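You operate a simulated robot arm through the tools that you are given. There is no shell and no other tool.

You run a simulated robot arm. Do the job below in one go: nothing can be reset, and whatever is moved stays where it is left.

## Task
Tighten the four insert bolts in number order to the torque on the plate.
Fine: set the dial first; one run a bolt; stand the driver back in its holster. Set down upright: torque driver.

The check looks at the end state, three seconds after you hand in, the way a careful person would. Anything else that was tipped, shoved, dropped, spilled or broken makes it a failure.

## Robot
A 5-joint arm with a three-finger gripper, fixed in place. Base frame: the origin is on the floor under the middle of its stand, x ahead of it, y to its left, z up. Units: mm, rad, N and s.
With the tool pointing down near the work surface it reaches from about 320 to 660 mm from the base axis. Its first joint turns from -2.897 to 2.897 rad. The tool tilts only in the upright plane through the base axis and itself; it spins freely about its own axis. Payload 1.37 kg.
Tool frame: the origin (TCP) lies between the finger pads and is the grasp point; the fingertips stand 16 mm ahead of it; z points along the fingers, y is the line along which they close. The gripper opens to 101 mm; its body begins 82 mm behind the TCP.
Orientation is that of the tool frame in the base frame, as [roll, pitch, yaw] about the fixed x, y, z axes, in that order (R = Rz(yaw) Ry(pitch) Rx(roll)). With the fingers straight down and closing along the base's y, the tool's x points along the base's -x, its y along +y and its z along -z.

## Interface
- The arm moves only by the tool jog_arm. Its argument "motion" is a list of rows, each a list of 3 entries, a list of its own where there are three numbers: the shift along the tool's x, y, z in mm, then the turn, a rotation vector about the tool's x, y, z in rad, then the opening, from 0 (shut) to 1 (fully open). In form: [[[dx, dy, dz], [wx, wy, wz], jaw], ...]. A call has 1 to 20 rows; each row is the pose to reach, as a shift and turn from the pose commanded when the call began, along the tool's axes at that moment. A row lasts 0.2 s, in which the tool goes at most 50 mm and 0.15 rad; a call with a longer step from one row to the next is refused whole, and so is a gripper value outside its range. Where a pose cannot be reached the arm comes as near as it can. A force on the tool above 40 N (or 10 N above the force at the start of the call, whichever is more), or a blocked arm, ends the call early, and 0.2 s more pass. Each finger travels about 45 mm/s and halts on what it meets, pressing with about 26 N; the grip force reading is that of the motor and also rises with nothing between the fingers. The clock runs only during rows and for 0.2 s after the last one: add rows that repeat a pose to give the fingers time. The reply holds the time, the measured pose of the TCP, the force on the tool along the base axes, the opening and the grip force, in the units named above and with some noise, with the torque about the TCP (base axes, N m) and any sound that the robot's microphone picked up.
- Cameras (640 x 400 px; columns grow to the right, rows downward): "scene" is fixed at [393.6, -667.2, 1567.5]; the picture's right is [0.95, -0.30, 0.00], its down [-0.17, -0.54, -0.82] and it looks along [0.25, 0.78, -0.57] (base axes); focal length 369 px, centre (320, 200). "wrist" rides on the gripper at [72, 20, -104] in the tool frame; the picture's right is [-0.26, 0.96, 0.00], its down [-0.76, -0.21, -0.62] and it looks along [-0.60, -0.16, 0.78] (tool axes); focal length 265 px, centre (320, 200). There is no depth. A picture from a camera that has moved, and an enlarged one, comes with that camera's place and axes in the base frame and with its lens. The place of the scene camera against the robot may be out by one fixed shift of up to 25 mm in any direction.
- get_image(camera): a new picture of that camera. It takes no simulated time.
- slide_trunk(by): slides the trunk up (or, below 0, down) by that many mm; the arm rides with it, the base frame stays. It gives what a move gives, with no picture.
- close_up(camera, box): a new picture of the part [left, top, right, bottom] of that camera's present view, enlarged. It takes no simulated time.
- hand_in(): hands the job in; it is judged then, once.

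Nothing tells you positions but the pictures and the camera data. Unless the task says otherwise, let go and move clear before handing in.

The tools are called after ">>>" as a command line: name --argument value ..., lists and objects as JSON in quotes. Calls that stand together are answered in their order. jog_arm: Moves the arm, as the interface text tells. Its arguments: {"type":"object","properties":{"motion":{"type":"array","items":{"type":"array"}}},"required":["motion"]} The other tools are called the same way: slide_trunk (by) moves the trunk up or down; get_image (camera) takes a picture; close_up (camera, box) takes an enlarged picture of a part of a camera's view; hand_in () hands the job in.

At the start:

```text
time_s: 0.0
ee_pos: [432.6, -55.2, 1258.7]
tcp_rot: [-3.142, 0.0, -3.141]
ft_force: [0.4, -0.3, 0.3]
wrist_torque: [0.01, -0.02, 0.02]
gripper_width: 100.3
finger_force: 0.0
trunk travel left (down, up): [-525.0, 65.0]
```

scene: 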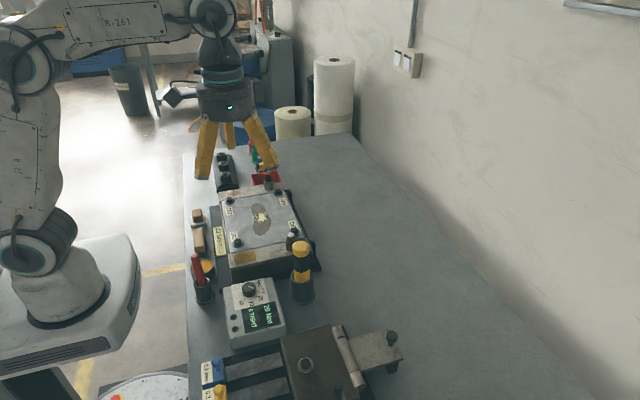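
wrist: 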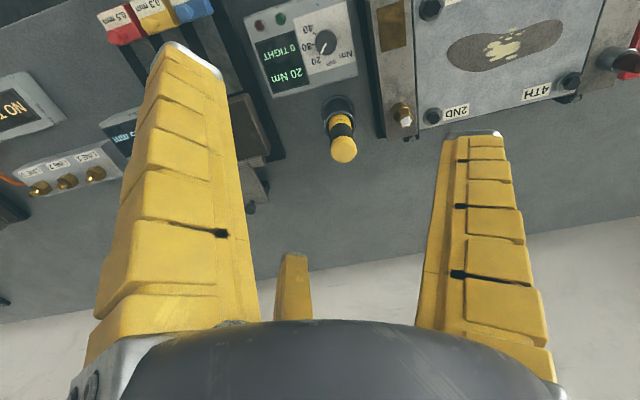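

I see a bench with a plate fixture with four bolts, a yellow-black torque driver in a holster, and a controller with a dial. I'll take enlarged pictures first to read the labels and the torque.

>>> close_up --camera "scene" --box '[180, 160, 340, 260]'

>>> close_up --camera "scene" --box '[180, 240, 340, 340]'

>>> close_up --camera "wrist" --box '[230, 0, 430, 125]'

>>> close_up --camera "wrist" --box '[380, 0, 640, 162]'

```text
4.00 times, centred on (260, 210) of scene
camera zoom: at [393.6, -667.2, 1567.5], right [0.95, -0.3, 0.0], down [-0.17, -0.54, -0.82], along [0.25, 0.78, -0.57], focal length 1476 px, centre (560, 160)
```

zoom: 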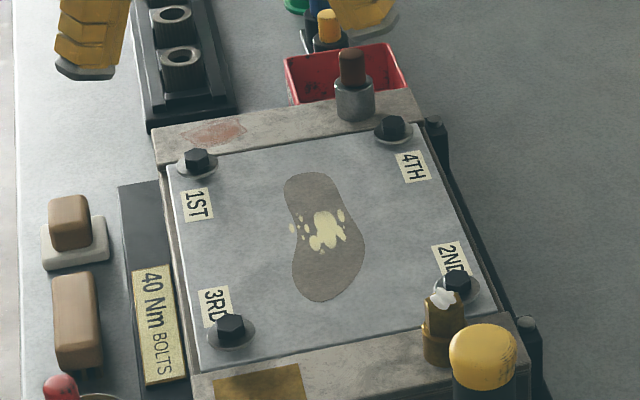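

```text
4.00 times, centred on (260, 290) of scene
camera zoom: at [393.6, -667.2, 1567.5], right [0.95, -0.3, 0.0], down [-0.17, -0.54, -0.82], along [0.25, 0.78, -0.57], focal length 1476 px, centre (560, -160)
```

zoom: 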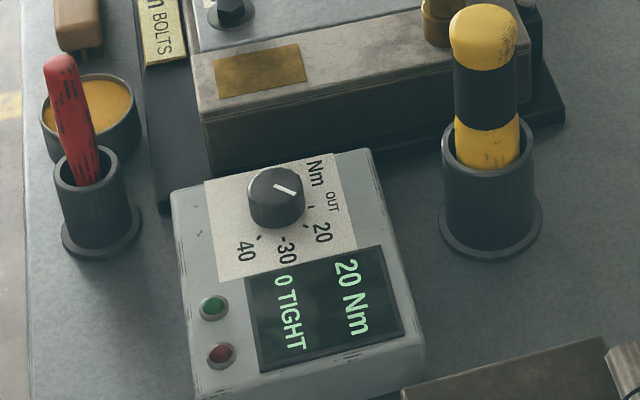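

```text
3.20 times, centred on (330, 62) of wrist
camera zoom: at [359.1, -33.6, 1362.8], right [0.26, 0.96, 0.0], down [0.76, -0.21, 0.62], along [0.6, -0.16, -0.78], focal length 849 px, centre (288, 640)
```

zoom: 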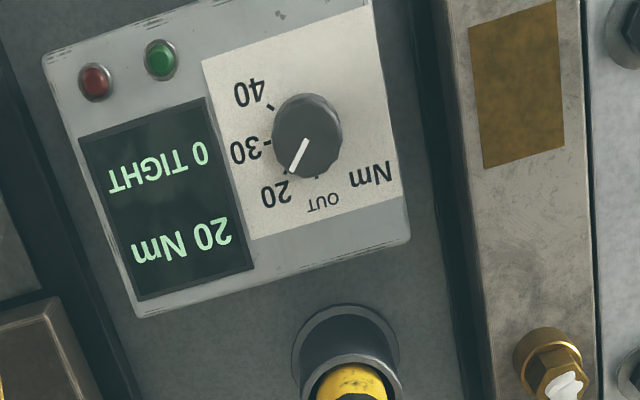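

```text
2.46 times, centred on (510, 81) of wrist
camera zoom: at [359.1, -33.6, 1362.8], right [0.26, 0.96, 0.0], down [0.76, -0.21, 0.62], along [0.6, -0.16, -0.78], focal length 653 px, centre (-148, 493)
```

zoom: 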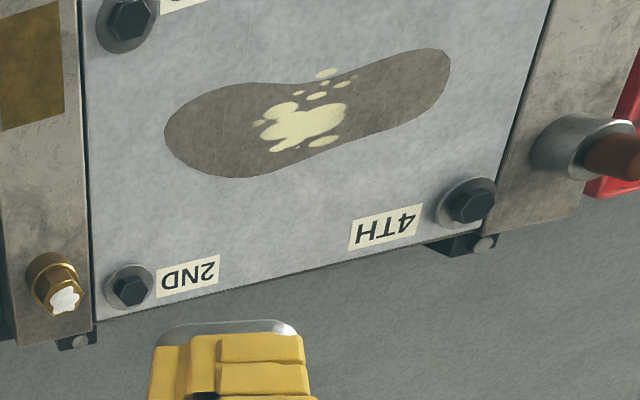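

The plate reads 40 Nm and the controller dial stands at 20. The yellow and black torque driver is in its holster at about (546, -48), top near z 1000. I'll move the wrist camera closer to the dial and controller to see them better.

>>> jog_arm --motion '[[[13, 9, 35], [0, 0, 0], 1], [[26, 18, 70], [0, 0, 0], 1], [[39, 27, 105], [0, 0, 0], 1], [[52, 35, 138], [0, 0, 0], 1], [[52, 35, 138], [0, 0, 0], 1]]'

>>> get_image --camera "wrist"

>>> get_image --camera "scene"

```text
time_s: 1.2
ee_pos: [379.2, -19.5, 1120.6]
tcp_rot: [3.141, 0.0, 3.141]
ft_force: [0.1, 0.5, 0.7]
wrist_torque: [-0.03, 0.03, 0.0]
gripper_width: 100.3
finger_force: 0.0
trunk travel left (down, up): [-525.0, 65.0]
```

```text
taken
camera wrist: at [307.0, 1.3, 1224.6], right [0.26, 0.96, 0.0], down [0.76, -0.21, 0.62], along [0.6, -0.16, -0.78], focal length 265 px, centre (320, 200)
```

wrist: 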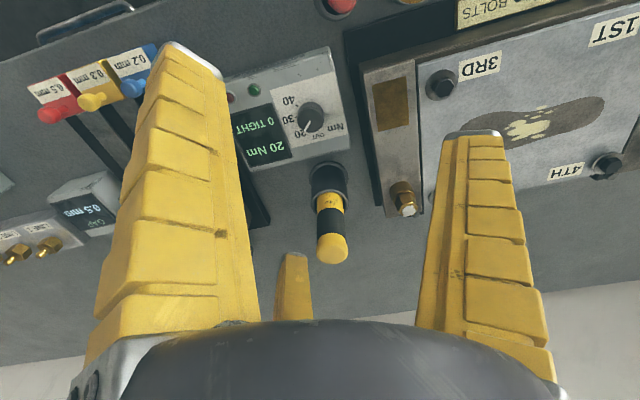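

```text
taken
```

scene: 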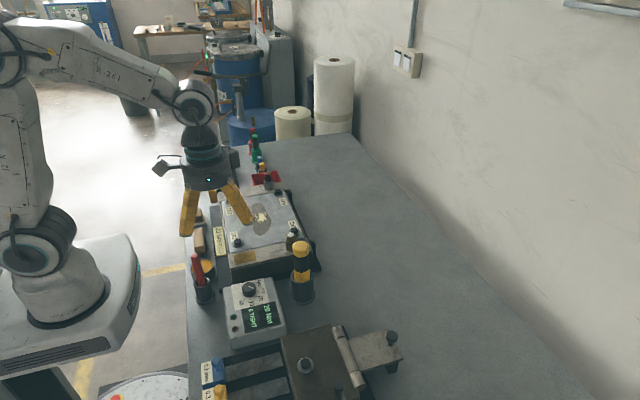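

The three fingers sit at 120 degrees to one another. The dial, driver and bolts are all in view, so I'll enlarge these parts.

>>> close_up --camera "wrist" --box '[220, 50, 380, 150]'

>>> close_up --camera "wrist" --box '[280, 130, 440, 270]'

>>> close_up --camera "wrist" --box '[400, 0, 640, 200]'

>>> close_up --camera "wrist" --box '[0, 30, 240, 280]'

>>> close_up --camera "scene" --box '[200, 310, 420, 400]'

>>> close_up --camera "scene" --box '[180, 100, 340, 200]'

```text
4.00 times, centred on (300, 100) of wrist
camera zoom: at [307.0, 1.3, 1224.6], right [0.26, 0.96, 0.0], down [0.76, -0.21, 0.62], along [0.6, -0.16, -0.78], focal length 1062 px, centre (400, 600)
```

zoom: 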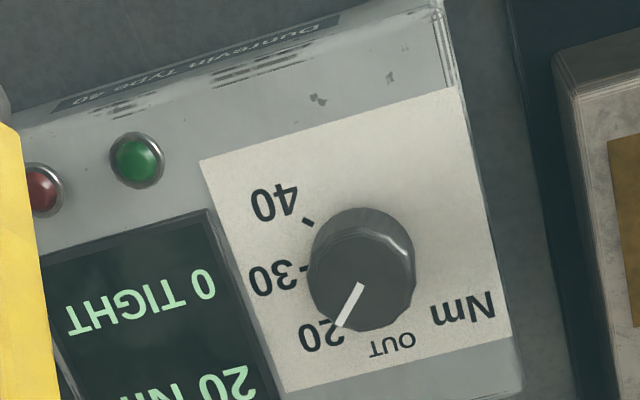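

```text
2.86 times, centred on (360, 200) of wrist
camera zoom: at [307.0, 1.3, 1224.6], right [0.26, 0.96, 0.0], down [0.76, -0.21, 0.62], along [0.6, -0.16, -0.78], focal length 758 px, centre (206, 200)
```

zoom: 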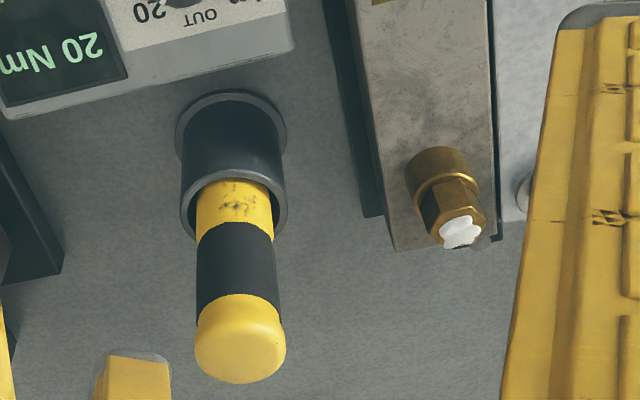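

```text
2.00 times, centred on (520, 100) of wrist
camera zoom: at [307.0, 1.3, 1224.6], right [0.26, 0.96, 0.0], down [0.76, -0.21, 0.62], along [0.6, -0.16, -0.78], focal length 531 px, centre (-80, 400)
```

zoom: 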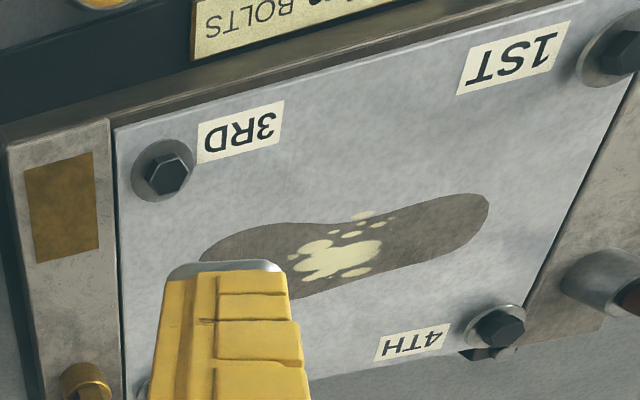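

```text
1.60 times, centred on (120, 155) of wrist
camera zoom: at [307.0, 1.3, 1224.6], right [0.26, 0.96, 0.0], down [0.76, -0.21, 0.62], along [0.6, -0.16, -0.78], focal length 425 px, centre (640, 272)
```

zoom: 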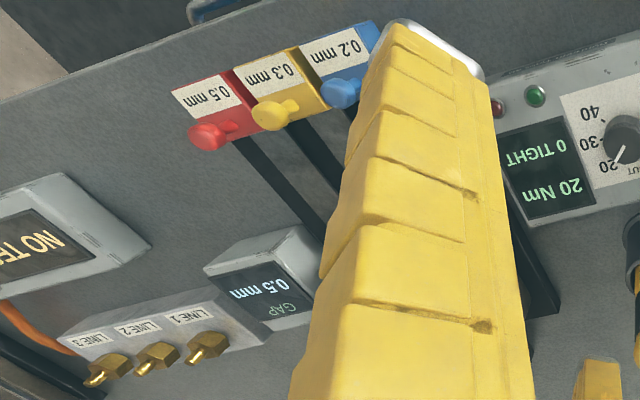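

```text
2.91 times, centred on (310, 355) of scene
camera zoom: at [393.6, -667.2, 1567.5], right [0.95, -0.3, 0.0], down [-0.17, -0.54, -0.82], along [0.25, 0.78, -0.57], focal length 1073 px, centre (349, -251)
```

zoom: 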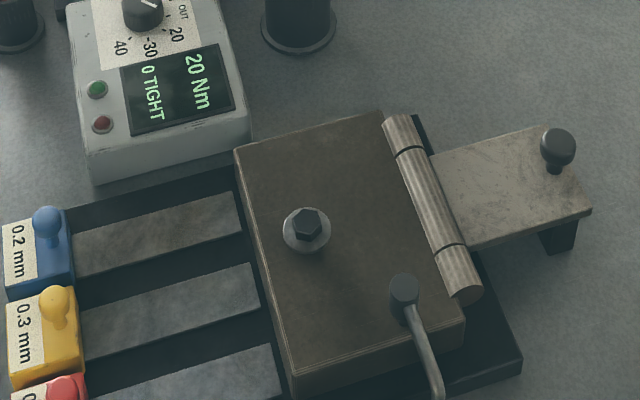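

```text
4.00 times, centred on (260, 150) of scene
camera zoom: at [393.6, -667.2, 1567.5], right [0.95, -0.3, 0.0], down [-0.17, -0.54, -0.82], along [0.25, 0.78, -0.57], focal length 1476 px, centre (560, 400)
```

zoom: 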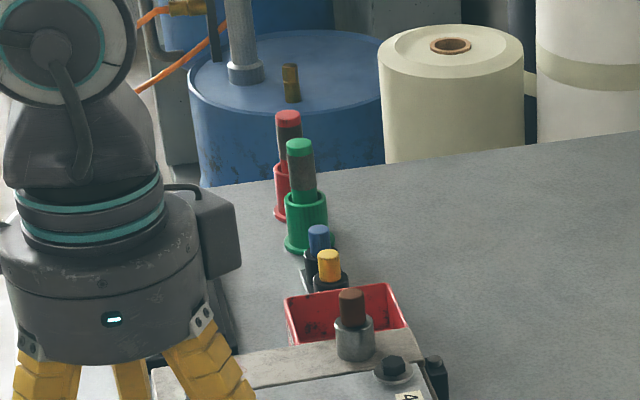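

I now place the dial knob at about (419, -39, 910) and the driver top at about (543, -48, 1018). Next I'll spin the camera to the -y side so I can triangulate properly from a different direction.

>>> jog_arm --motion '[[[-5, -12, -1], [0, 0, -0.145], 1], [[-10, -24, -2], [0, 0, -0.29], 1], [[-15, -36, -3], [0, 0, -0.435], 1], [[-20, -48, -4], [0, 0, -0.58], 1], [[-25, -60, -5], [0, 0, -0.725], 1], [[-30, -72, -6], [0, 0, -0.87], 1], [[-35, -84, -7], [0, 0, -1.015], 1], [[-40, -96, -8], [0, 0, -1.16], 1], [[-45, -108, -9], [0, 0, -1.305], 1], [[-50, -120, -10], [0, 0, -1.45], 1], [[-50, -130, -10], [0, 0, -1.5708], 1], [[-50, -130, -10], [0, 0, -1.5708], 1]]'

>>> get_image --camera "wrist"

>>> get_image --camera "scene"

```text
time_s: 3.8
ee_pos: [429.0, -148.8, 1130.5]
tcp_rot: [-3.141, 0.002, -1.57]
ft_force: [-0.2, 0.4, 0.0]
wrist_torque: [0.0, 0.04, 0.02]
gripper_width: 100.4
finger_force: 0.0
trunk travel left (down, up): [-525.0, 65.0]
```

```text
taken
camera wrist: at [409.8, -220.4, 1234.8], right [-0.96, 0.26, 0.0], down [0.21, 0.76, 0.62], along [0.16, 0.6, -0.78], focal length 265 px, centre (320, 200)
```

wrist: 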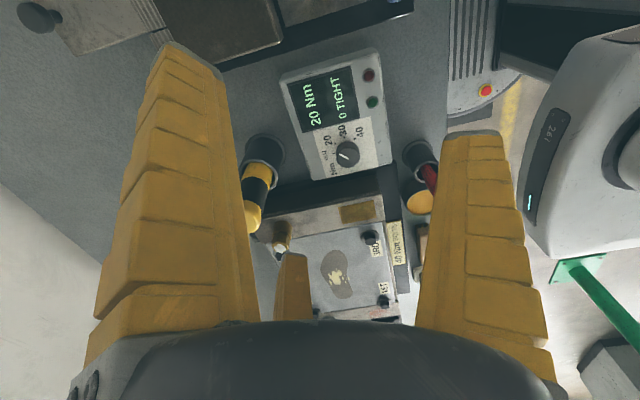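

```text
taken
```

scene: 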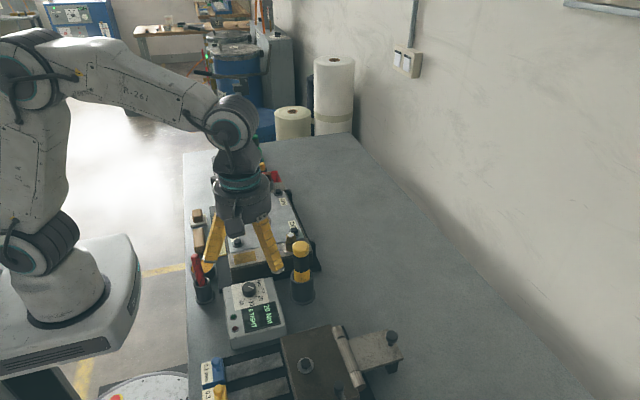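

>>> close_up --camera "wrist" --box '[270, 40, 400, 190]'

>>> close_up --camera "wrist" --box '[230, 120, 450, 260]'

>>> close_up --camera "wrist" --box '[240, 190, 430, 320]'

```text
2.67 times, centred on (335, 115) of wrist
camera zoom: at [409.8, -220.4, 1234.8], right [-0.96, 0.26, 0.0], down [0.21, 0.76, 0.62], along [0.16, 0.6, -0.78], focal length 708 px, centre (280, 427)
```

zoom: 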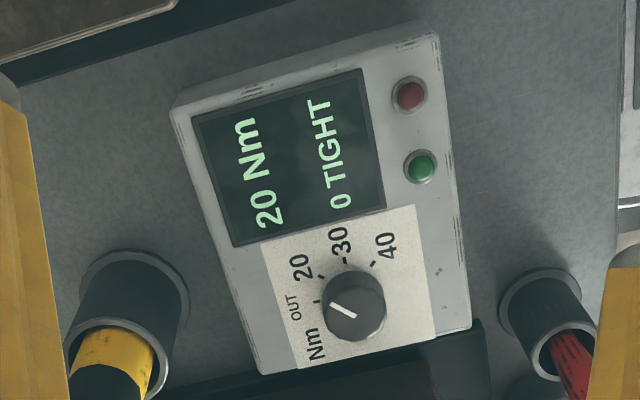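

```text
2.86 times, centred on (340, 190) of wrist
camera zoom: at [409.8, -220.4, 1234.8], right [-0.96, 0.26, 0.0], down [0.21, 0.76, 0.62], along [0.16, 0.6, -0.78], focal length 758 px, centre (263, 229)
```

zoom: 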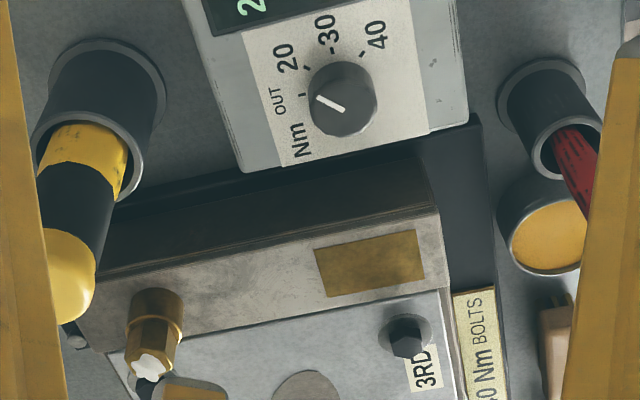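

```text
3.08 times, centred on (335, 255) of wrist
camera zoom: at [409.8, -220.4, 1234.8], right [-0.96, 0.26, 0.0], down [0.21, 0.76, 0.62], along [0.16, 0.6, -0.78], focal length 817 px, centre (274, 31)
```

zoom: 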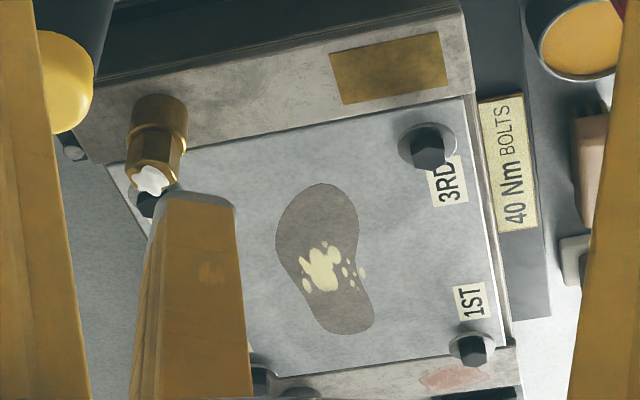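

The knob is about 32 mm across and centred near (419.5, -40.5), with its top at about z 923 and the panel at about 900. The pointer is at 20 (-45°) and 40 lies at -135°, which is a 90° clockwise turn. I'll go above the knob with the camera kept clear of the driver and the red handle.

>>> jog_arm --motion '[[[-18, 2, 0], [0, 0, -0.13], 1], [[-36, 3, 0], [0, 0, -0.26], 0.9], [[-54, 5, 0], [0, 0, -0.39], 0.8], [[-72, 6, 10], [0, 0, -0.52], 0.7], [[-90, 8, 35], [0, 0, -0.65], 0.6], [[-108, 9.5, 70], [0, 0, -0.785], 0.55], [[-108, 9.5, 70], [0, 0, -0.785], 0.55], [[-108, 9.5, 70], [0, 0, -0.785], 0.55]]'

>>> get_image --camera "wrist"

>>> get_image --camera "scene"

```text
time_s: 5.6
ee_pos: [420.7, -40.7, 1059.5]
tcp_rot: [-3.141, 0.0, -0.784]
ft_force: [0.2, 1.0, 0.3]
wrist_torque: [0.03, 0.01, -0.01]
gripper_width: 59.0
finger_force: 3.3
trunk travel left (down, up): [-525.0, 65.0]
```

```text
taken
camera wrist: at [456.9, -105.5, 1164.6], right [-0.87, -0.5, 0.0], down [-0.39, 0.68, 0.62], along [-0.31, 0.54, -0.78], focal length 265 px, centre (320, 200)
```

wrist: 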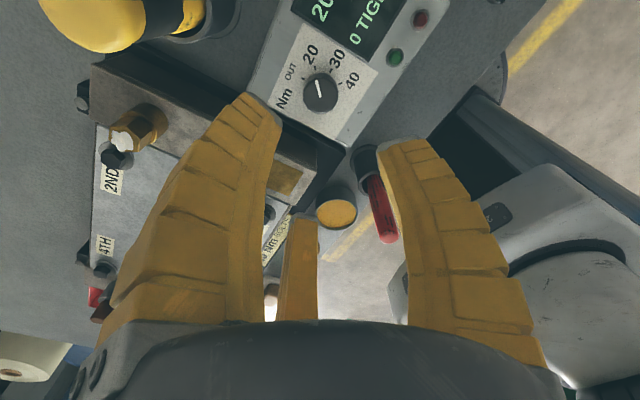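

```text
taken
```

scene: 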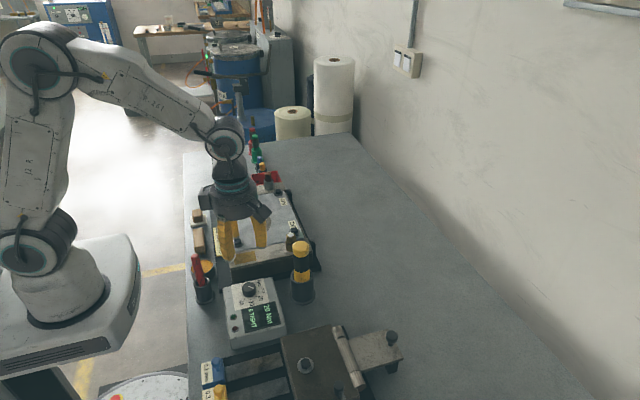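

>>> close_up --camera "wrist" --box '[260, 40, 400, 140]'

>>> close_up --camera "wrist" --box '[60, 80, 220, 340]'

>>> close_up --camera "wrist" --box '[300, 130, 420, 260]'

```text
4.00 times, centred on (330, 90) of wrist
camera zoom: at [456.9, -105.5, 1164.6], right [-0.87, -0.5, 0.0], down [-0.39, 0.68, 0.62], along [-0.31, 0.54, -0.78], focal length 1062 px, centre (280, 640)
```

zoom: 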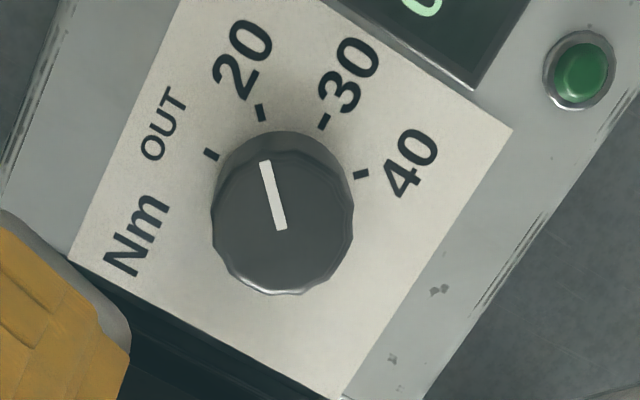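

```text
1.54 times, centred on (140, 210) of wrist
camera zoom: at [456.9, -105.5, 1164.6], right [-0.87, -0.5, 0.0], down [-0.39, 0.68, 0.62], along [-0.31, 0.54, -0.78], focal length 408 px, centre (597, 185)
```

zoom: 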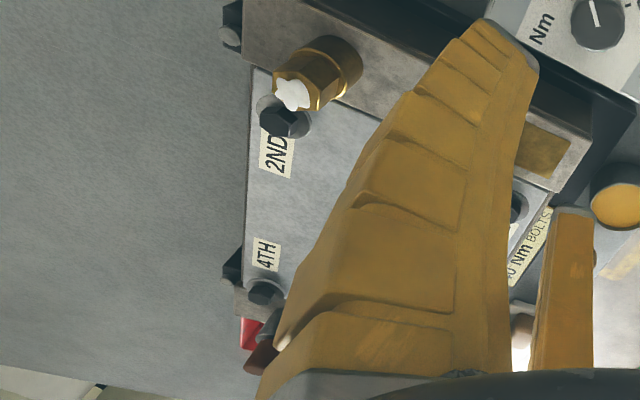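

```text
3.08 times, centred on (360, 195) of wrist
camera zoom: at [456.9, -105.5, 1164.6], right [-0.87, -0.5, 0.0], down [-0.39, 0.68, 0.62], along [-0.31, 0.54, -0.78], focal length 817 px, centre (197, 215)
```

zoom: 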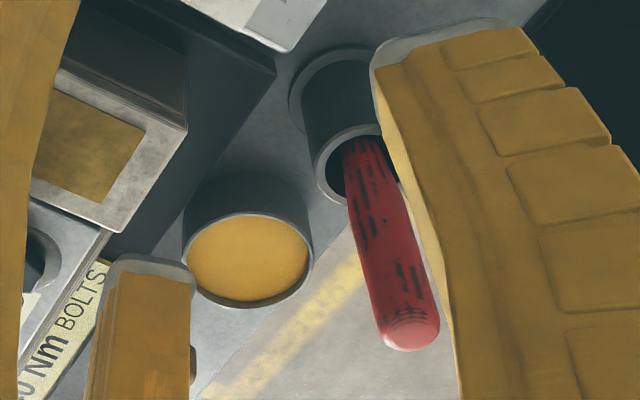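

The ticks fit a circle centred at (419.3, -41.6), so 20 to 40 is a 90° clockwise turn. I'll lower partway over the knob with the jaw half open and check alignment.

>>> jog_arm --motion '[[[0.2, 1.3, 30], [0, 0, 0], 0.5], [[0.2, 1.3, 60], [0, 0, 0], 0.5], [[0.2, 1.3, 90], [0, 0, 0], 0.5], [[0.2, 1.3, 105], [0, 0, 0], 0.5], [[0.2, 1.3, 105], [0, 0, 0], 0.5]]'

>>> get_image --camera "wrist"

>>> get_image --camera "scene"

```text
time_s: 6.8
ee_pos: [419.8, -42.2, 953.9]
tcp_rot: [-3.141, 0.0, -0.786]
ft_force: [-0.3, 0.3, -0.2]
wrist_torque: [0.01, 0.02, 0.0]
gripper_width: 54.3
finger_force: 3.1
trunk travel left (down, up): [-525.0, 65.0]
```

```text
taken
camera wrist: at [455.8, -106.8, 1059.1], right [-0.87, -0.49, 0.0], down [-0.39, 0.68, 0.62], along [-0.31, 0.54, -0.78], focal length 265 px, centre (320, 200)
```

wrist: 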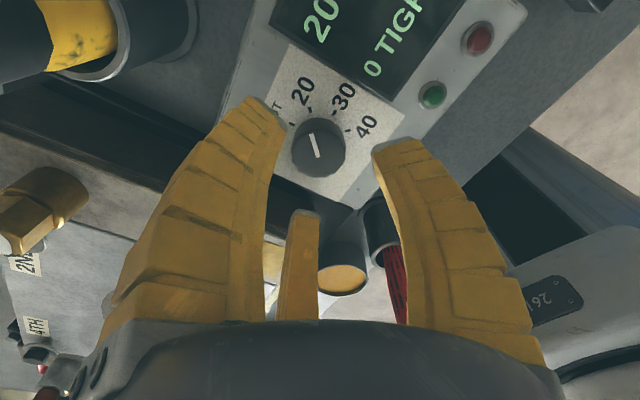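

```text
taken
```

scene: 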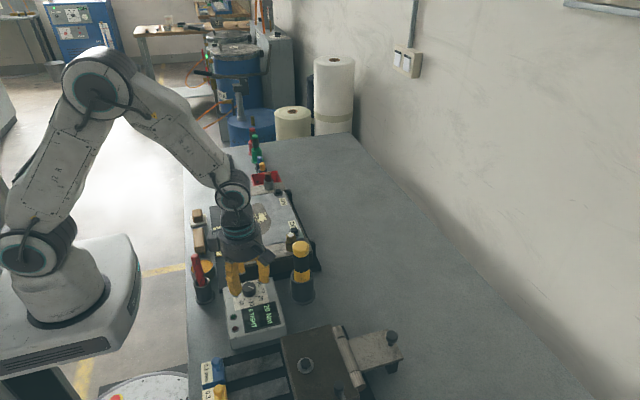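

The gripper is centred over the knob. I'll lower so the fingertips are a few mm above the panel, then close gently.

>>> jog_arm --motion '[[[0, 0, 12], [0, 0, 0], 0.5], [[0, 0, 24], [0, 0, 0], 0.5], [[0, 0, 33], [0, 0, 0], 0.5], [[0, 0, 33], [0, 0, 0], 0.5]]'

>>> get_image --camera "wrist"

>>> close_up --camera "scene" --box '[180, 200, 340, 320]'

```text
time_s: 7.8
ee_pos: [419.8, -43.5, 922.4]
tcp_rot: [3.141, 0.0, -0.785]
ft_force: [-1.1, -0.6, 1.2]
wrist_torque: [-0.05, 0.01, 0.0]
gripper_width: 54.3
finger_force: 2.9
trunk travel left (down, up): [-525.0, 65.0]
```

```text
taken
camera wrist: at [456.1, -106.5, 1027.1], right [-0.87, -0.49, 0.0], down [-0.39, 0.68, 0.62], along [-0.31, 0.54, -0.78], focal length 265 px, centre (320, 200)
```

wrist: 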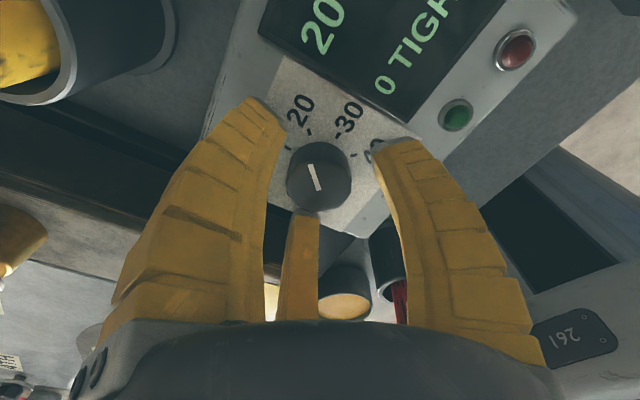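

```text
3.33 times, centred on (260, 260) of scene
camera zoom: at [393.6, -667.2, 1567.5], right [0.95, -0.3, 0.0], down [-0.17, -0.54, -0.82], along [0.25, 0.78, -0.57], focal length 1230 px, centre (520, 0)
```

zoom: 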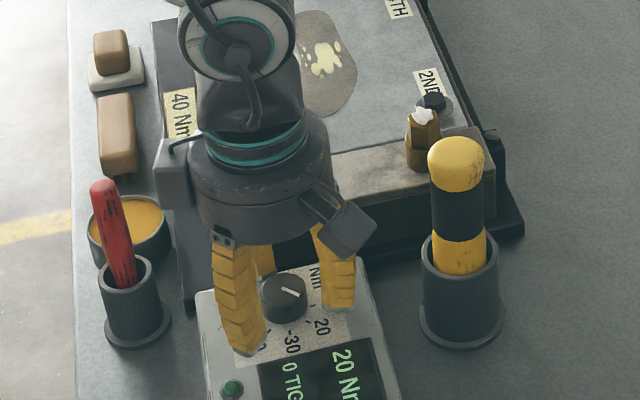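

The fingertips clear the panel and straddle the knob. I'll close on it now.

>>> jog_arm --motion '[[[0, 0, 0], [0, 0, 0], 0.35], [[0, 0, 0], [0, 0, 0], 0.2], [[0, 0, 0], [0, 0, 0], 0.15], [[0, 0, 0], [0, 0, 0], 0.15]]'

>>> get_image --camera "wrist"

```text
time_s: 8.8
ee_pos: [420.0, -43.2, 923.7]
tcp_rot: [-3.14, -0.003, -0.786]
ft_force: [-0.2, 1.0, 9.1]
wrist_torque: [0.14, -0.08, 0.01]
gripper_width: 26.6
finger_force: 28.2
trunk travel left (down, up): [-525.0, 65.0]
```

```text
taken
camera wrist: at [456.1, -106.4, 1028.2], right [-0.87, -0.49, 0.0], down [-0.39, 0.68, 0.62], along [-0.31, 0.54, -0.79], focal length 265 px, centre (320, 200)
```

wrist: 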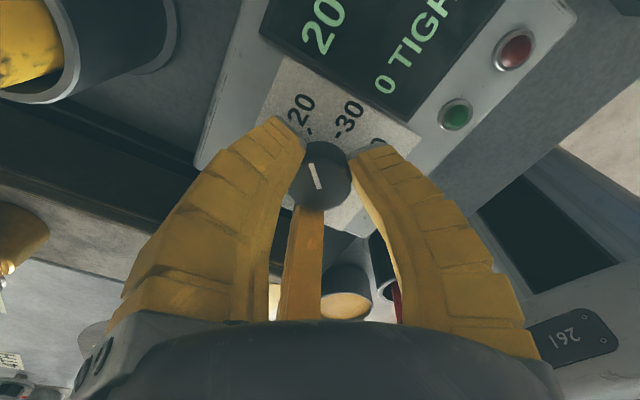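

The grip on the knob is firm, with a small upward push from the panel. I'll ease up slightly and turn 90° clockwise, seen from above, toward 40.

>>> jog_arm --motion '[[[0, 0, -1.5], [0, 0, 0.13], 0.15], [[0, 0, -1.5], [0, 0, 0.26], 0.15], [[0, 0, -1.5], [0, 0, 0.39], 0.15], [[0, 0, -1.5], [0, 0, 0.52], 0.15], [[0, 0, -1.5], [0, 0, 0.65], 0.15], [[0, 0, -1.5], [0, 0, 0.78], 0.15], [[0, 0, -1.5], [0, 0, 0.91], 0.15], [[0, 0, -1.5], [0, 0, 1.04], 0.15], [[0, 0, -1.5], [0, 0, 1.17], 0.15], [[0, 0, -1.5], [0, 0, 1.3], 0.15], [[0, 0, -1.5], [0, 0, 1.43], 0.15], [[0, 0, -1.5], [0, 0, 1.571], 0.15], [[0, 0, -1.5], [0, 0, 1.571], 0.15]]'

>>> get_image --camera "wrist"

>>> close_up --camera "scene" --box '[180, 200, 340, 320]'

```text
time_s: 11.6
ee_pos: [421.0, -41.6, 924.6]
tcp_rot: [-3.141, 0.0, -2.358]
ft_force: [3.9, -0.9, 6.6]
wrist_torque: [0.0, -0.09, 0.0]
gripper_width: 25.0
finger_force: 28.4
trunk travel left (down, up): [-525.0, 65.0]
```

```text
taken
camera wrist: at [354.3, -77.9, 1028.3], right [-0.49, 0.87, 0.0], down [0.68, 0.39, 0.62], along [0.54, 0.31, -0.78], focal length 265 px, centre (320, 200)
```

wrist: 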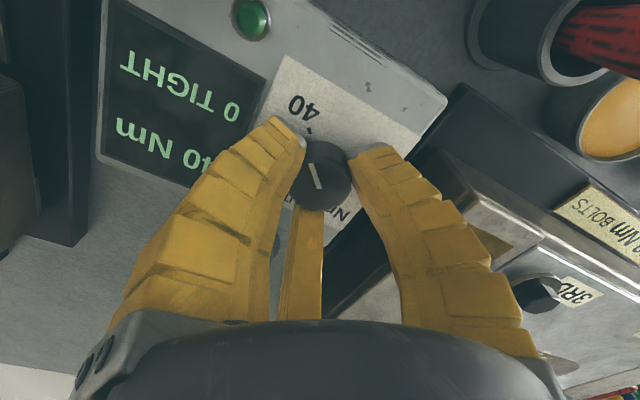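

```text
3.33 times, centred on (260, 260) of scene
camera zoom: at [393.6, -667.2, 1567.5], right [0.95, -0.3, 0.0], down [-0.17, -0.54, -0.82], along [0.25, 0.78, -0.57], focal length 1230 px, centre (520, 0)
```

zoom: 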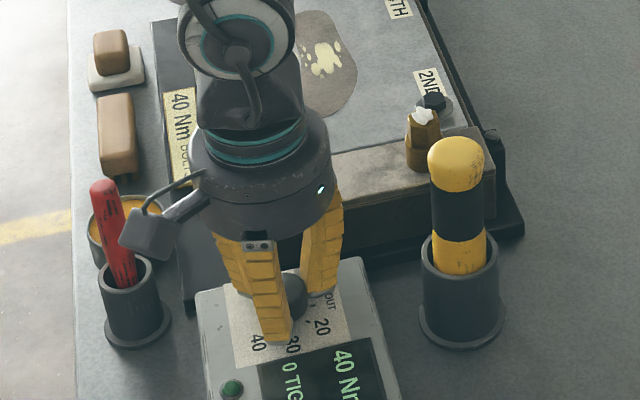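

The display now reads 40 Nm and 0 TIGHT. I'll open and rise straight up off the knob.

>>> jog_arm --motion '[[[0, 0, 0], [0, 0, 0], 0.25], [[0, 0, 0], [0, 0, 0], 0.4], [[0, 0, 0], [0, 0, 0], 0.5], [[0, 0, 0], [0, 0, 0], 0.5], [[0, 0, -15], [0, 0, 0], 0.5], [[0, 0, -40], [0, 0, 0], 0.5], [[0, 0, -75], [0, 0, 0], 0.5], [[0, 0, -110], [0, 0, 0], 0.5], [[0, 0, -150], [0, 0, 0], 0.5], [[0, 0, -190], [0, 0, 0], 0.5], [[0, 0, -190], [0, 0, 0], 0.5]]'

>>> get_image --camera "wrist"

>>> close_up --camera "scene" --box '[180, 200, 340, 320]'

```text
time_s: 14.0
ee_pos: [418.8, -40.4, 1114.5]
tcp_rot: [3.141, -0.001, -2.357]
ft_force: [0.0, 0.6, 0.0]
wrist_torque: [0.03, 0.03, -0.01]
gripper_width: 54.2
finger_force: 2.9
trunk travel left (down, up): [-525.0, 65.0]
```

```text
taken
camera wrist: at [353.3, -77.1, 1219.1], right [-0.49, 0.87, 0.0], down [0.68, 0.39, 0.62], along [0.54, 0.31, -0.78], focal length 265 px, centre (320, 200)
```

wrist: 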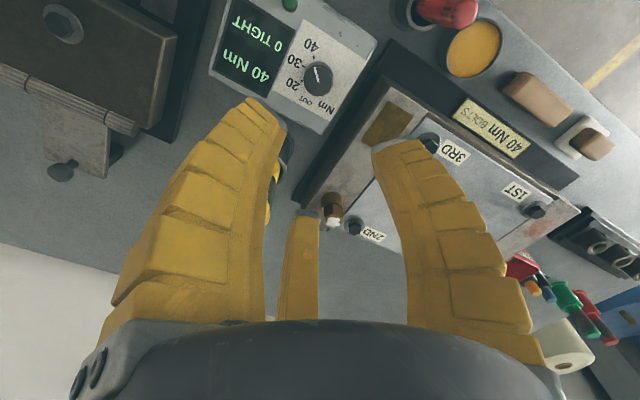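

```text
3.33 times, centred on (260, 260) of scene
camera zoom: at [393.6, -667.2, 1567.5], right [0.95, -0.3, 0.0], down [-0.17, -0.54, -0.82], along [0.25, 0.78, -0.57], focal length 1230 px, centre (520, 0)
```

zoom: 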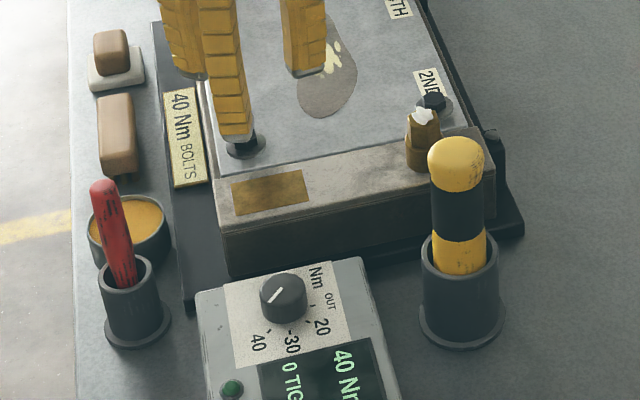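

The dial is at 40 and the gripper is clear. Next I'll go above the driver at about (544, -48) with the camera on the base side.

>>> jog_arm --motion '[[[-14, -16, 0], [0, 0, 0.13], 0.5], [[-28, -32, 0], [0, 0, 0.26], 0.5], [[-42, -47, 0], [0, 0, 0.39], 0.5], [[-56, -63, 0], [0, 0, 0.52], 0.5], [[-70, -79, 0], [0, 0, 0.65], 0.5], [[-83.4, -94.3, 0], [0, 0, 0.785], 0.5], [[-83.4, -94.3, 0], [0, 0, 0.785], 0.5]]'

>>> get_image --camera "wrist"

>>> close_up --camera "wrist" --box '[240, 40, 400, 200]'

>>> close_up --camera "scene" --box '[220, 140, 380, 320]'

```text
time_s: 15.6
ee_pos: [544.8, -48.7, 1113.7]
tcp_rot: [-3.141, 0.0, 3.139]
ft_force: [0.7, -0.9, -1.1]
wrist_torque: [0.0, -0.01, 0.02]
gripper_width: 54.4
finger_force: 2.7
trunk travel left (down, up): [-525.0, 65.0]
```

```text
taken
camera wrist: at [472.2, -28.5, 1218.5], right [0.27, 0.96, 0.0], down [0.76, -0.21, 0.62], along [0.6, -0.17, -0.78], focal length 265 px, centre (320, 200)
```

wrist: 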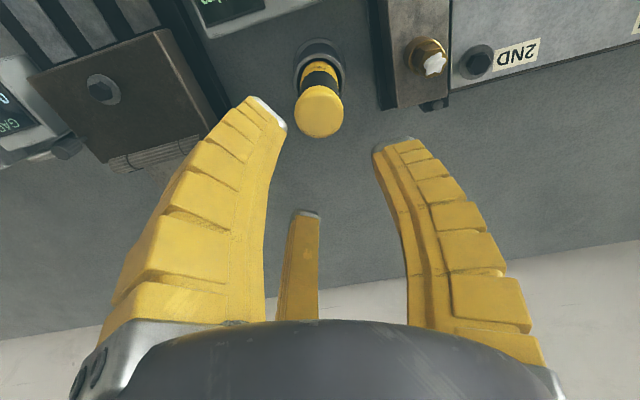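

```text
2.50 times, centred on (320, 120) of wrist
camera zoom: at [472.2, -28.5, 1218.5], right [0.27, 0.96, 0.0], down [0.76, -0.21, 0.62], along [0.6, -0.17, -0.78], focal length 664 px, centre (320, 400)
```

zoom: 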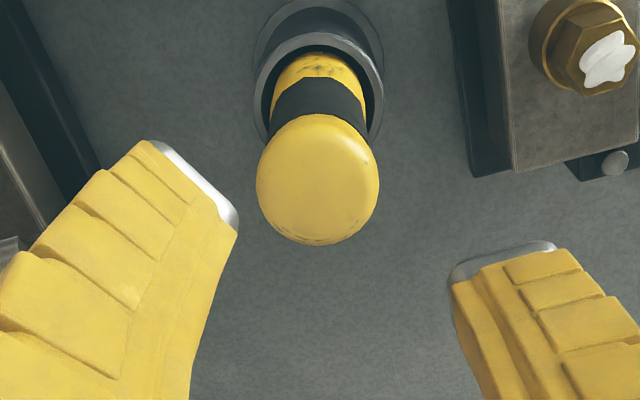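

```text
2.22 times, centred on (300, 230) of scene
camera zoom: at [393.6, -667.2, 1567.5], right [0.95, -0.3, 0.0], down [-0.17, -0.54, -0.82], along [0.25, 0.78, -0.57], focal length 820 px, centre (364, 133)
```

zoom: 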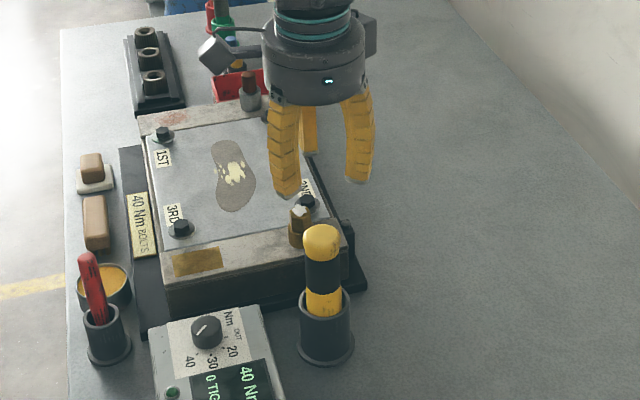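

The cap is centred under the gripper to within about a millimetre. I'll descend around the driver to about z 968 with the jaw half open, then check before closing.

>>> jog_arm --motion '[[[0, 0, 30], [0, 0, 0], 0.5], [[0, 0, 60], [0, 0, 0], 0.5], [[0, 0, 85], [0, 0, 0], 0.5], [[0, 0, 105], [0, 0, 0], 0.5], [[0, 0, 125], [0, 0, 0], 0.5], [[0, 0, 146], [0, 0, 0], 0.5], [[0, 0, 146], [0, 0, 0], 0.5]]'

>>> get_image --camera "wrist"

>>> close_up --camera "scene" --box '[220, 180, 380, 320]'

```text
time_s: 17.2
ee_pos: [544.7, -49.7, 966.6]
tcp_rot: [3.141, -0.001, -3.14]
ft_force: [-0.1, 0.1, -0.2]
wrist_torque: [-0.02, -0.02, -0.02]
gripper_width: 54.4
finger_force: 2.8
trunk travel left (down, up): [-525.0, 65.0]
```

```text
taken
camera wrist: at [472.4, -29.7, 1072.1], right [0.26, 0.96, 0.0], down [0.76, -0.21, 0.62], along [0.6, -0.16, -0.78], focal length 265 px, centre (320, 200)
```

wrist: 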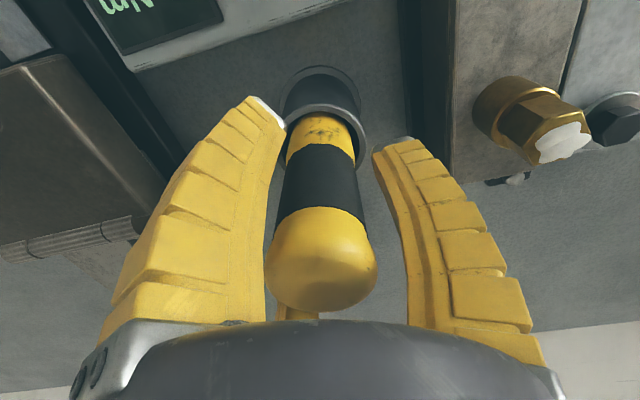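

```text
2.86 times, centred on (300, 250) of scene
camera zoom: at [393.6, -667.2, 1567.5], right [0.95, -0.3, 0.0], down [-0.17, -0.54, -0.82], along [0.25, 0.78, -0.57], focal length 1054 px, centre (377, 57)
```

zoom: 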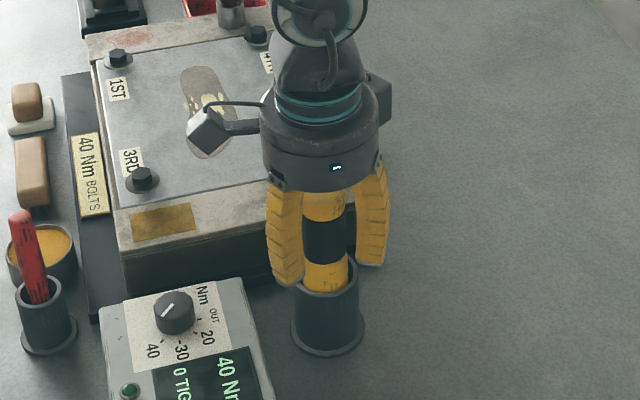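

The driver sits between the fingers with clearance all round. I'll close on it.

>>> jog_arm --motion '[[[0, 0, 0], [0, 0, 0], 0.4], [[0, 0, 0], [0, 0, 0], 0.25], [[0, 0, 0], [0, 0, 0], 0.1], [[0, 0, 0], [0, 0, 0], 0.05], [[0, 0, 0], [0, 0, 0], 0.05]]'

>>> get_image --camera "wrist"

>>> close_up --camera "scene" --box '[220, 180, 380, 320]'

```text
time_s: 18.4
ee_pos: [545.3, -49.9, 968.2]
tcp_rot: [3.141, 0.002, 3.141]
ft_force: [0.7, 1.3, 8.5]
wrist_torque: [0.24, 0.14, -0.01]
gripper_width: 32.4
finger_force: 25.6
trunk travel left (down, up): [-525.0, 65.0]
```

```text
taken
camera wrist: at [472.1, -29.4, 1073.1], right [0.26, 0.96, 0.0], down [0.75, -0.21, 0.62], along [0.6, -0.16, -0.78], focal length 265 px, centre (320, 200)
```

wrist: 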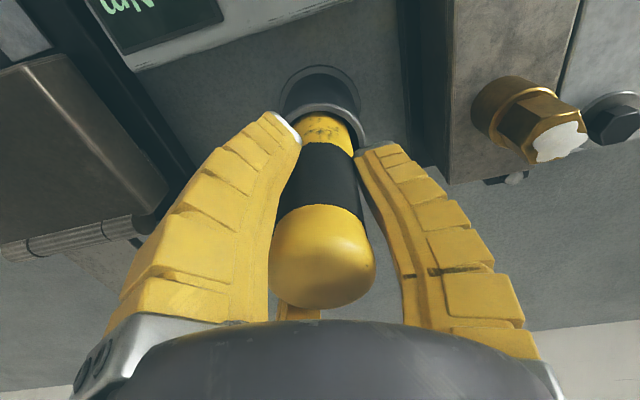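

```text
2.86 times, centred on (300, 250) of scene
camera zoom: at [393.6, -667.2, 1567.5], right [0.95, -0.3, 0.0], down [-0.17, -0.54, -0.82], along [0.25, 0.78, -0.57], focal length 1054 px, centre (377, 57)
```

zoom: 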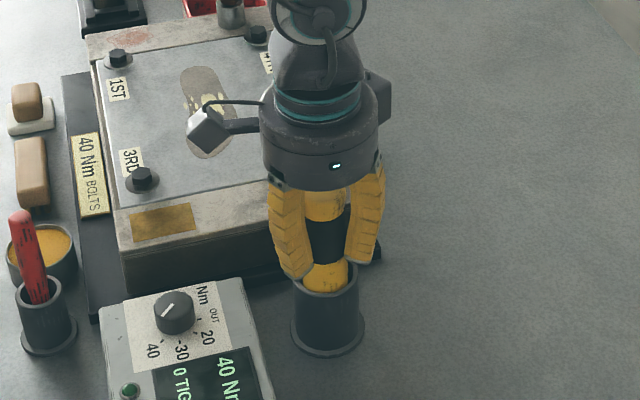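

The driver is gripped at about 32 mm width. I'll lift it straight up slowly and check the weight and grip.

>>> jog_arm --motion '[[[0, 0, -3], [0, 0, 0], 0.05], [[0, 0, -8], [0, 0, 0], 0.05], [[0, 0, -15], [0, 0, 0], 0.05], [[0, 0, -25], [0, 0, 0], 0.05], [[0, 0, -35], [0, 0, 0], 0.05], [[0, 0, -45], [0, 0, 0], 0.05], [[0, 0, -45], [0, 0, 0], 0.05]]'

>>> get_image --camera "wrist"

>>> close_up --camera "scene" --box '[220, 160, 380, 300]'

```text
time_s: 20.0
ee_pos: [545.3, -49.8, 1013.4]
tcp_rot: [-3.14, 0.0, -3.142]
ft_force: [-0.1, -0.2, -5.3]
wrist_torque: [-0.01, 0.0, 0.01]
gripper_width: 29.6
finger_force: 26.3
trunk travel left (down, up): [-525.0, 65.0]
```

```text
taken
camera wrist: at [473.1, -29.4, 1117.0], right [0.26, 0.96, 0.0], down [0.76, -0.21, 0.62], along [0.6, -0.16, -0.78], focal length 265 px, centre (320, 200)
```

wrist: 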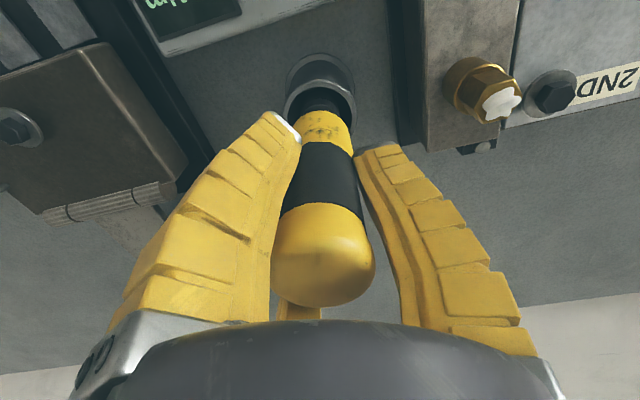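

```text
2.86 times, centred on (300, 230) of scene
camera zoom: at [393.6, -667.2, 1567.5], right [0.95, -0.3, 0.0], down [-0.17, -0.54, -0.82], along [0.25, 0.78, -0.57], focal length 1054 px, centre (377, 114)
```

zoom: 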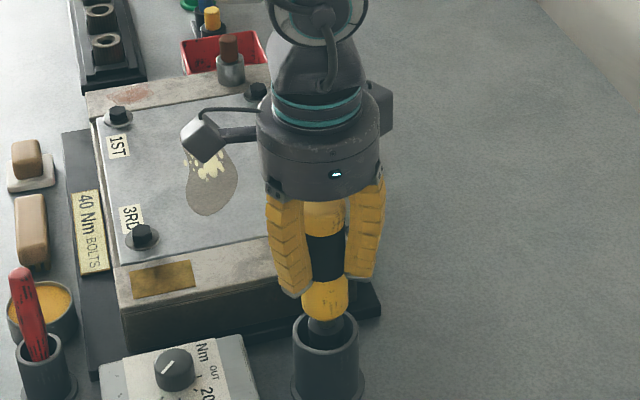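

The driver lifts freely at about 0.54 kg, and I can see a thinner shank below the yellow section. I'll lift it fully clear of the holster.

>>> jog_arm --motion '[[[0, 0, -15], [0, 0, 0], 0.05], [[0, 0, -35], [0, 0, 0], 0.05], [[0, 0, -55], [0, 0, 0], 0.05], [[0, 0, -80], [0, 0, 0], 0.05], [[0, 0, -105], [0, 0, 0], 0.05], [[0, 0, -130], [0, 0, 0], 0.05], [[0, 0, -130], [0, 0, 0], 0.05]]'

>>> get_image --camera "wrist"

>>> close_up --camera "scene" --box '[220, 120, 380, 260]'

```text
time_s: 21.6
ee_pos: [546.2, -48.8, 1143.5]
tcp_rot: [3.14, -0.001, -3.141]
ft_force: [-0.1, 0.4, -4.9]
wrist_torque: [0.03, -0.01, 0.02]
gripper_width: 29.9
finger_force: 25.9
trunk travel left (down, up): [-525.0, 65.0]
```

```text
taken
camera wrist: at [473.2, -29.1, 1246.9], right [0.26, 0.96, 0.0], down [0.76, -0.21, 0.62], along [0.6, -0.16, -0.78], focal length 265 px, centre (320, 200)
```

wrist: 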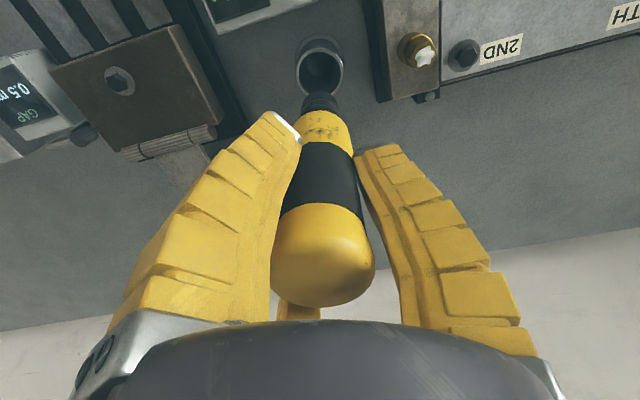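

```text
2.86 times, centred on (300, 190) of scene
camera zoom: at [393.6, -667.2, 1567.5], right [0.95, -0.3, 0.0], down [-0.17, -0.54, -0.82], along [0.25, 0.78, -0.57], focal length 1054 px, centre (377, 229)
```

zoom: 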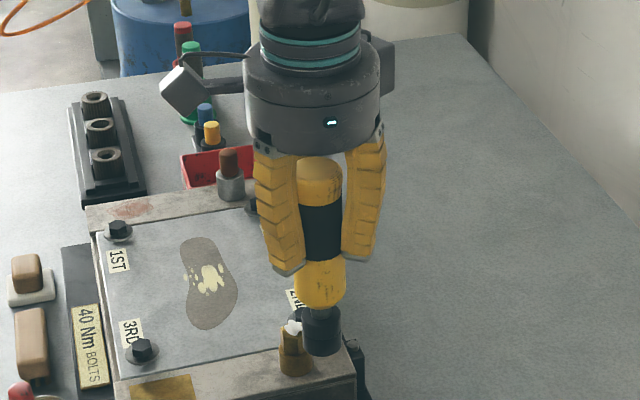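

The driver is clear of the holster. It has a black socket of about 30 mm diameter, with its bottom about 104 mm below the grasp point. I'll carry it high over the plate to hover above the 1ST bolt.

>>> jog_arm --motion '[[[5, 14, 0], [0, 0, 0], 0.05], [[15, 40, 0], [0, 0, 0], 0.05], [[26, 70, 0], [0, 0, 0], 0.05], [[38, 100, 0], [0, 0, 0], 0.05], [[49, 130, 0], [0, 0, 0], 0.05], [[60, 160, 0], [0, 0, 0], 0.05], [[72, 190, 0], [0, 0, 0], 0.05], [[83, 220, 0], [0, 0, 0], 0.05], [[94, 250, 0], [0, 0, 0], 0.05], [[106, 280, 0], [0, 0, 0], 0.05], [[117, 310, 0], [0, 0, 0], 0.05], [[127, 335, 0], [0, 0, 0], 0.05], [[132, 349, 0], [0, 0, 0], 0.05], [[132, 349, 15], [0, 0, 0], 0.05], [[132, 349, 40], [0, 0, 0], 0.05], [[132, 349, 40], [0, 0, 0], 0.05]]'

>>> get_image --camera "wrist"

>>> get_image --camera "scene"

```text
time_s: 25.0
ee_pos: [413.0, 299.1, 1102.3]
tcp_rot: [3.142, 0.0, -3.14]
ft_force: [0.3, -1.0, -5.4]
wrist_torque: [-0.01, 0.0, 0.01]
gripper_width: 29.8
finger_force: 26.0
trunk travel left (down, up): [-525.0, 65.0]
```

```text
taken
camera wrist: at [340.9, 319.7, 1207.2], right [0.26, 0.96, 0.0], down [0.76, -0.21, 0.62], along [0.6, -0.16, -0.78], focal length 265 px, centre (320, 200)
```

wrist: 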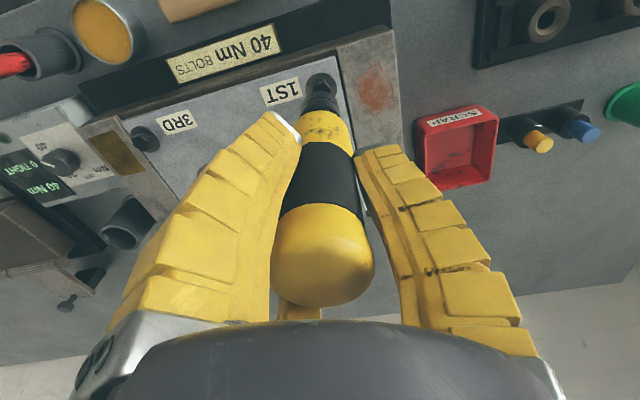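

```text
taken
```

scene: 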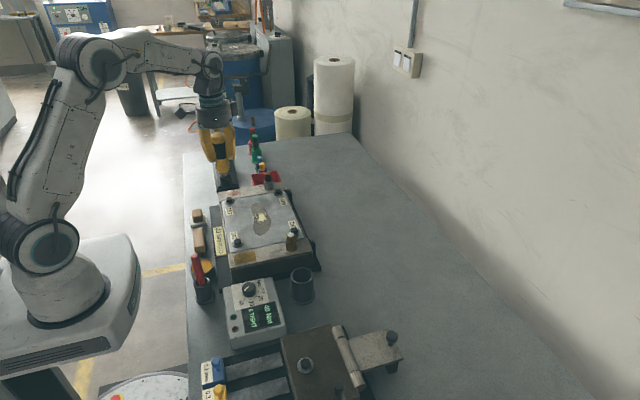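

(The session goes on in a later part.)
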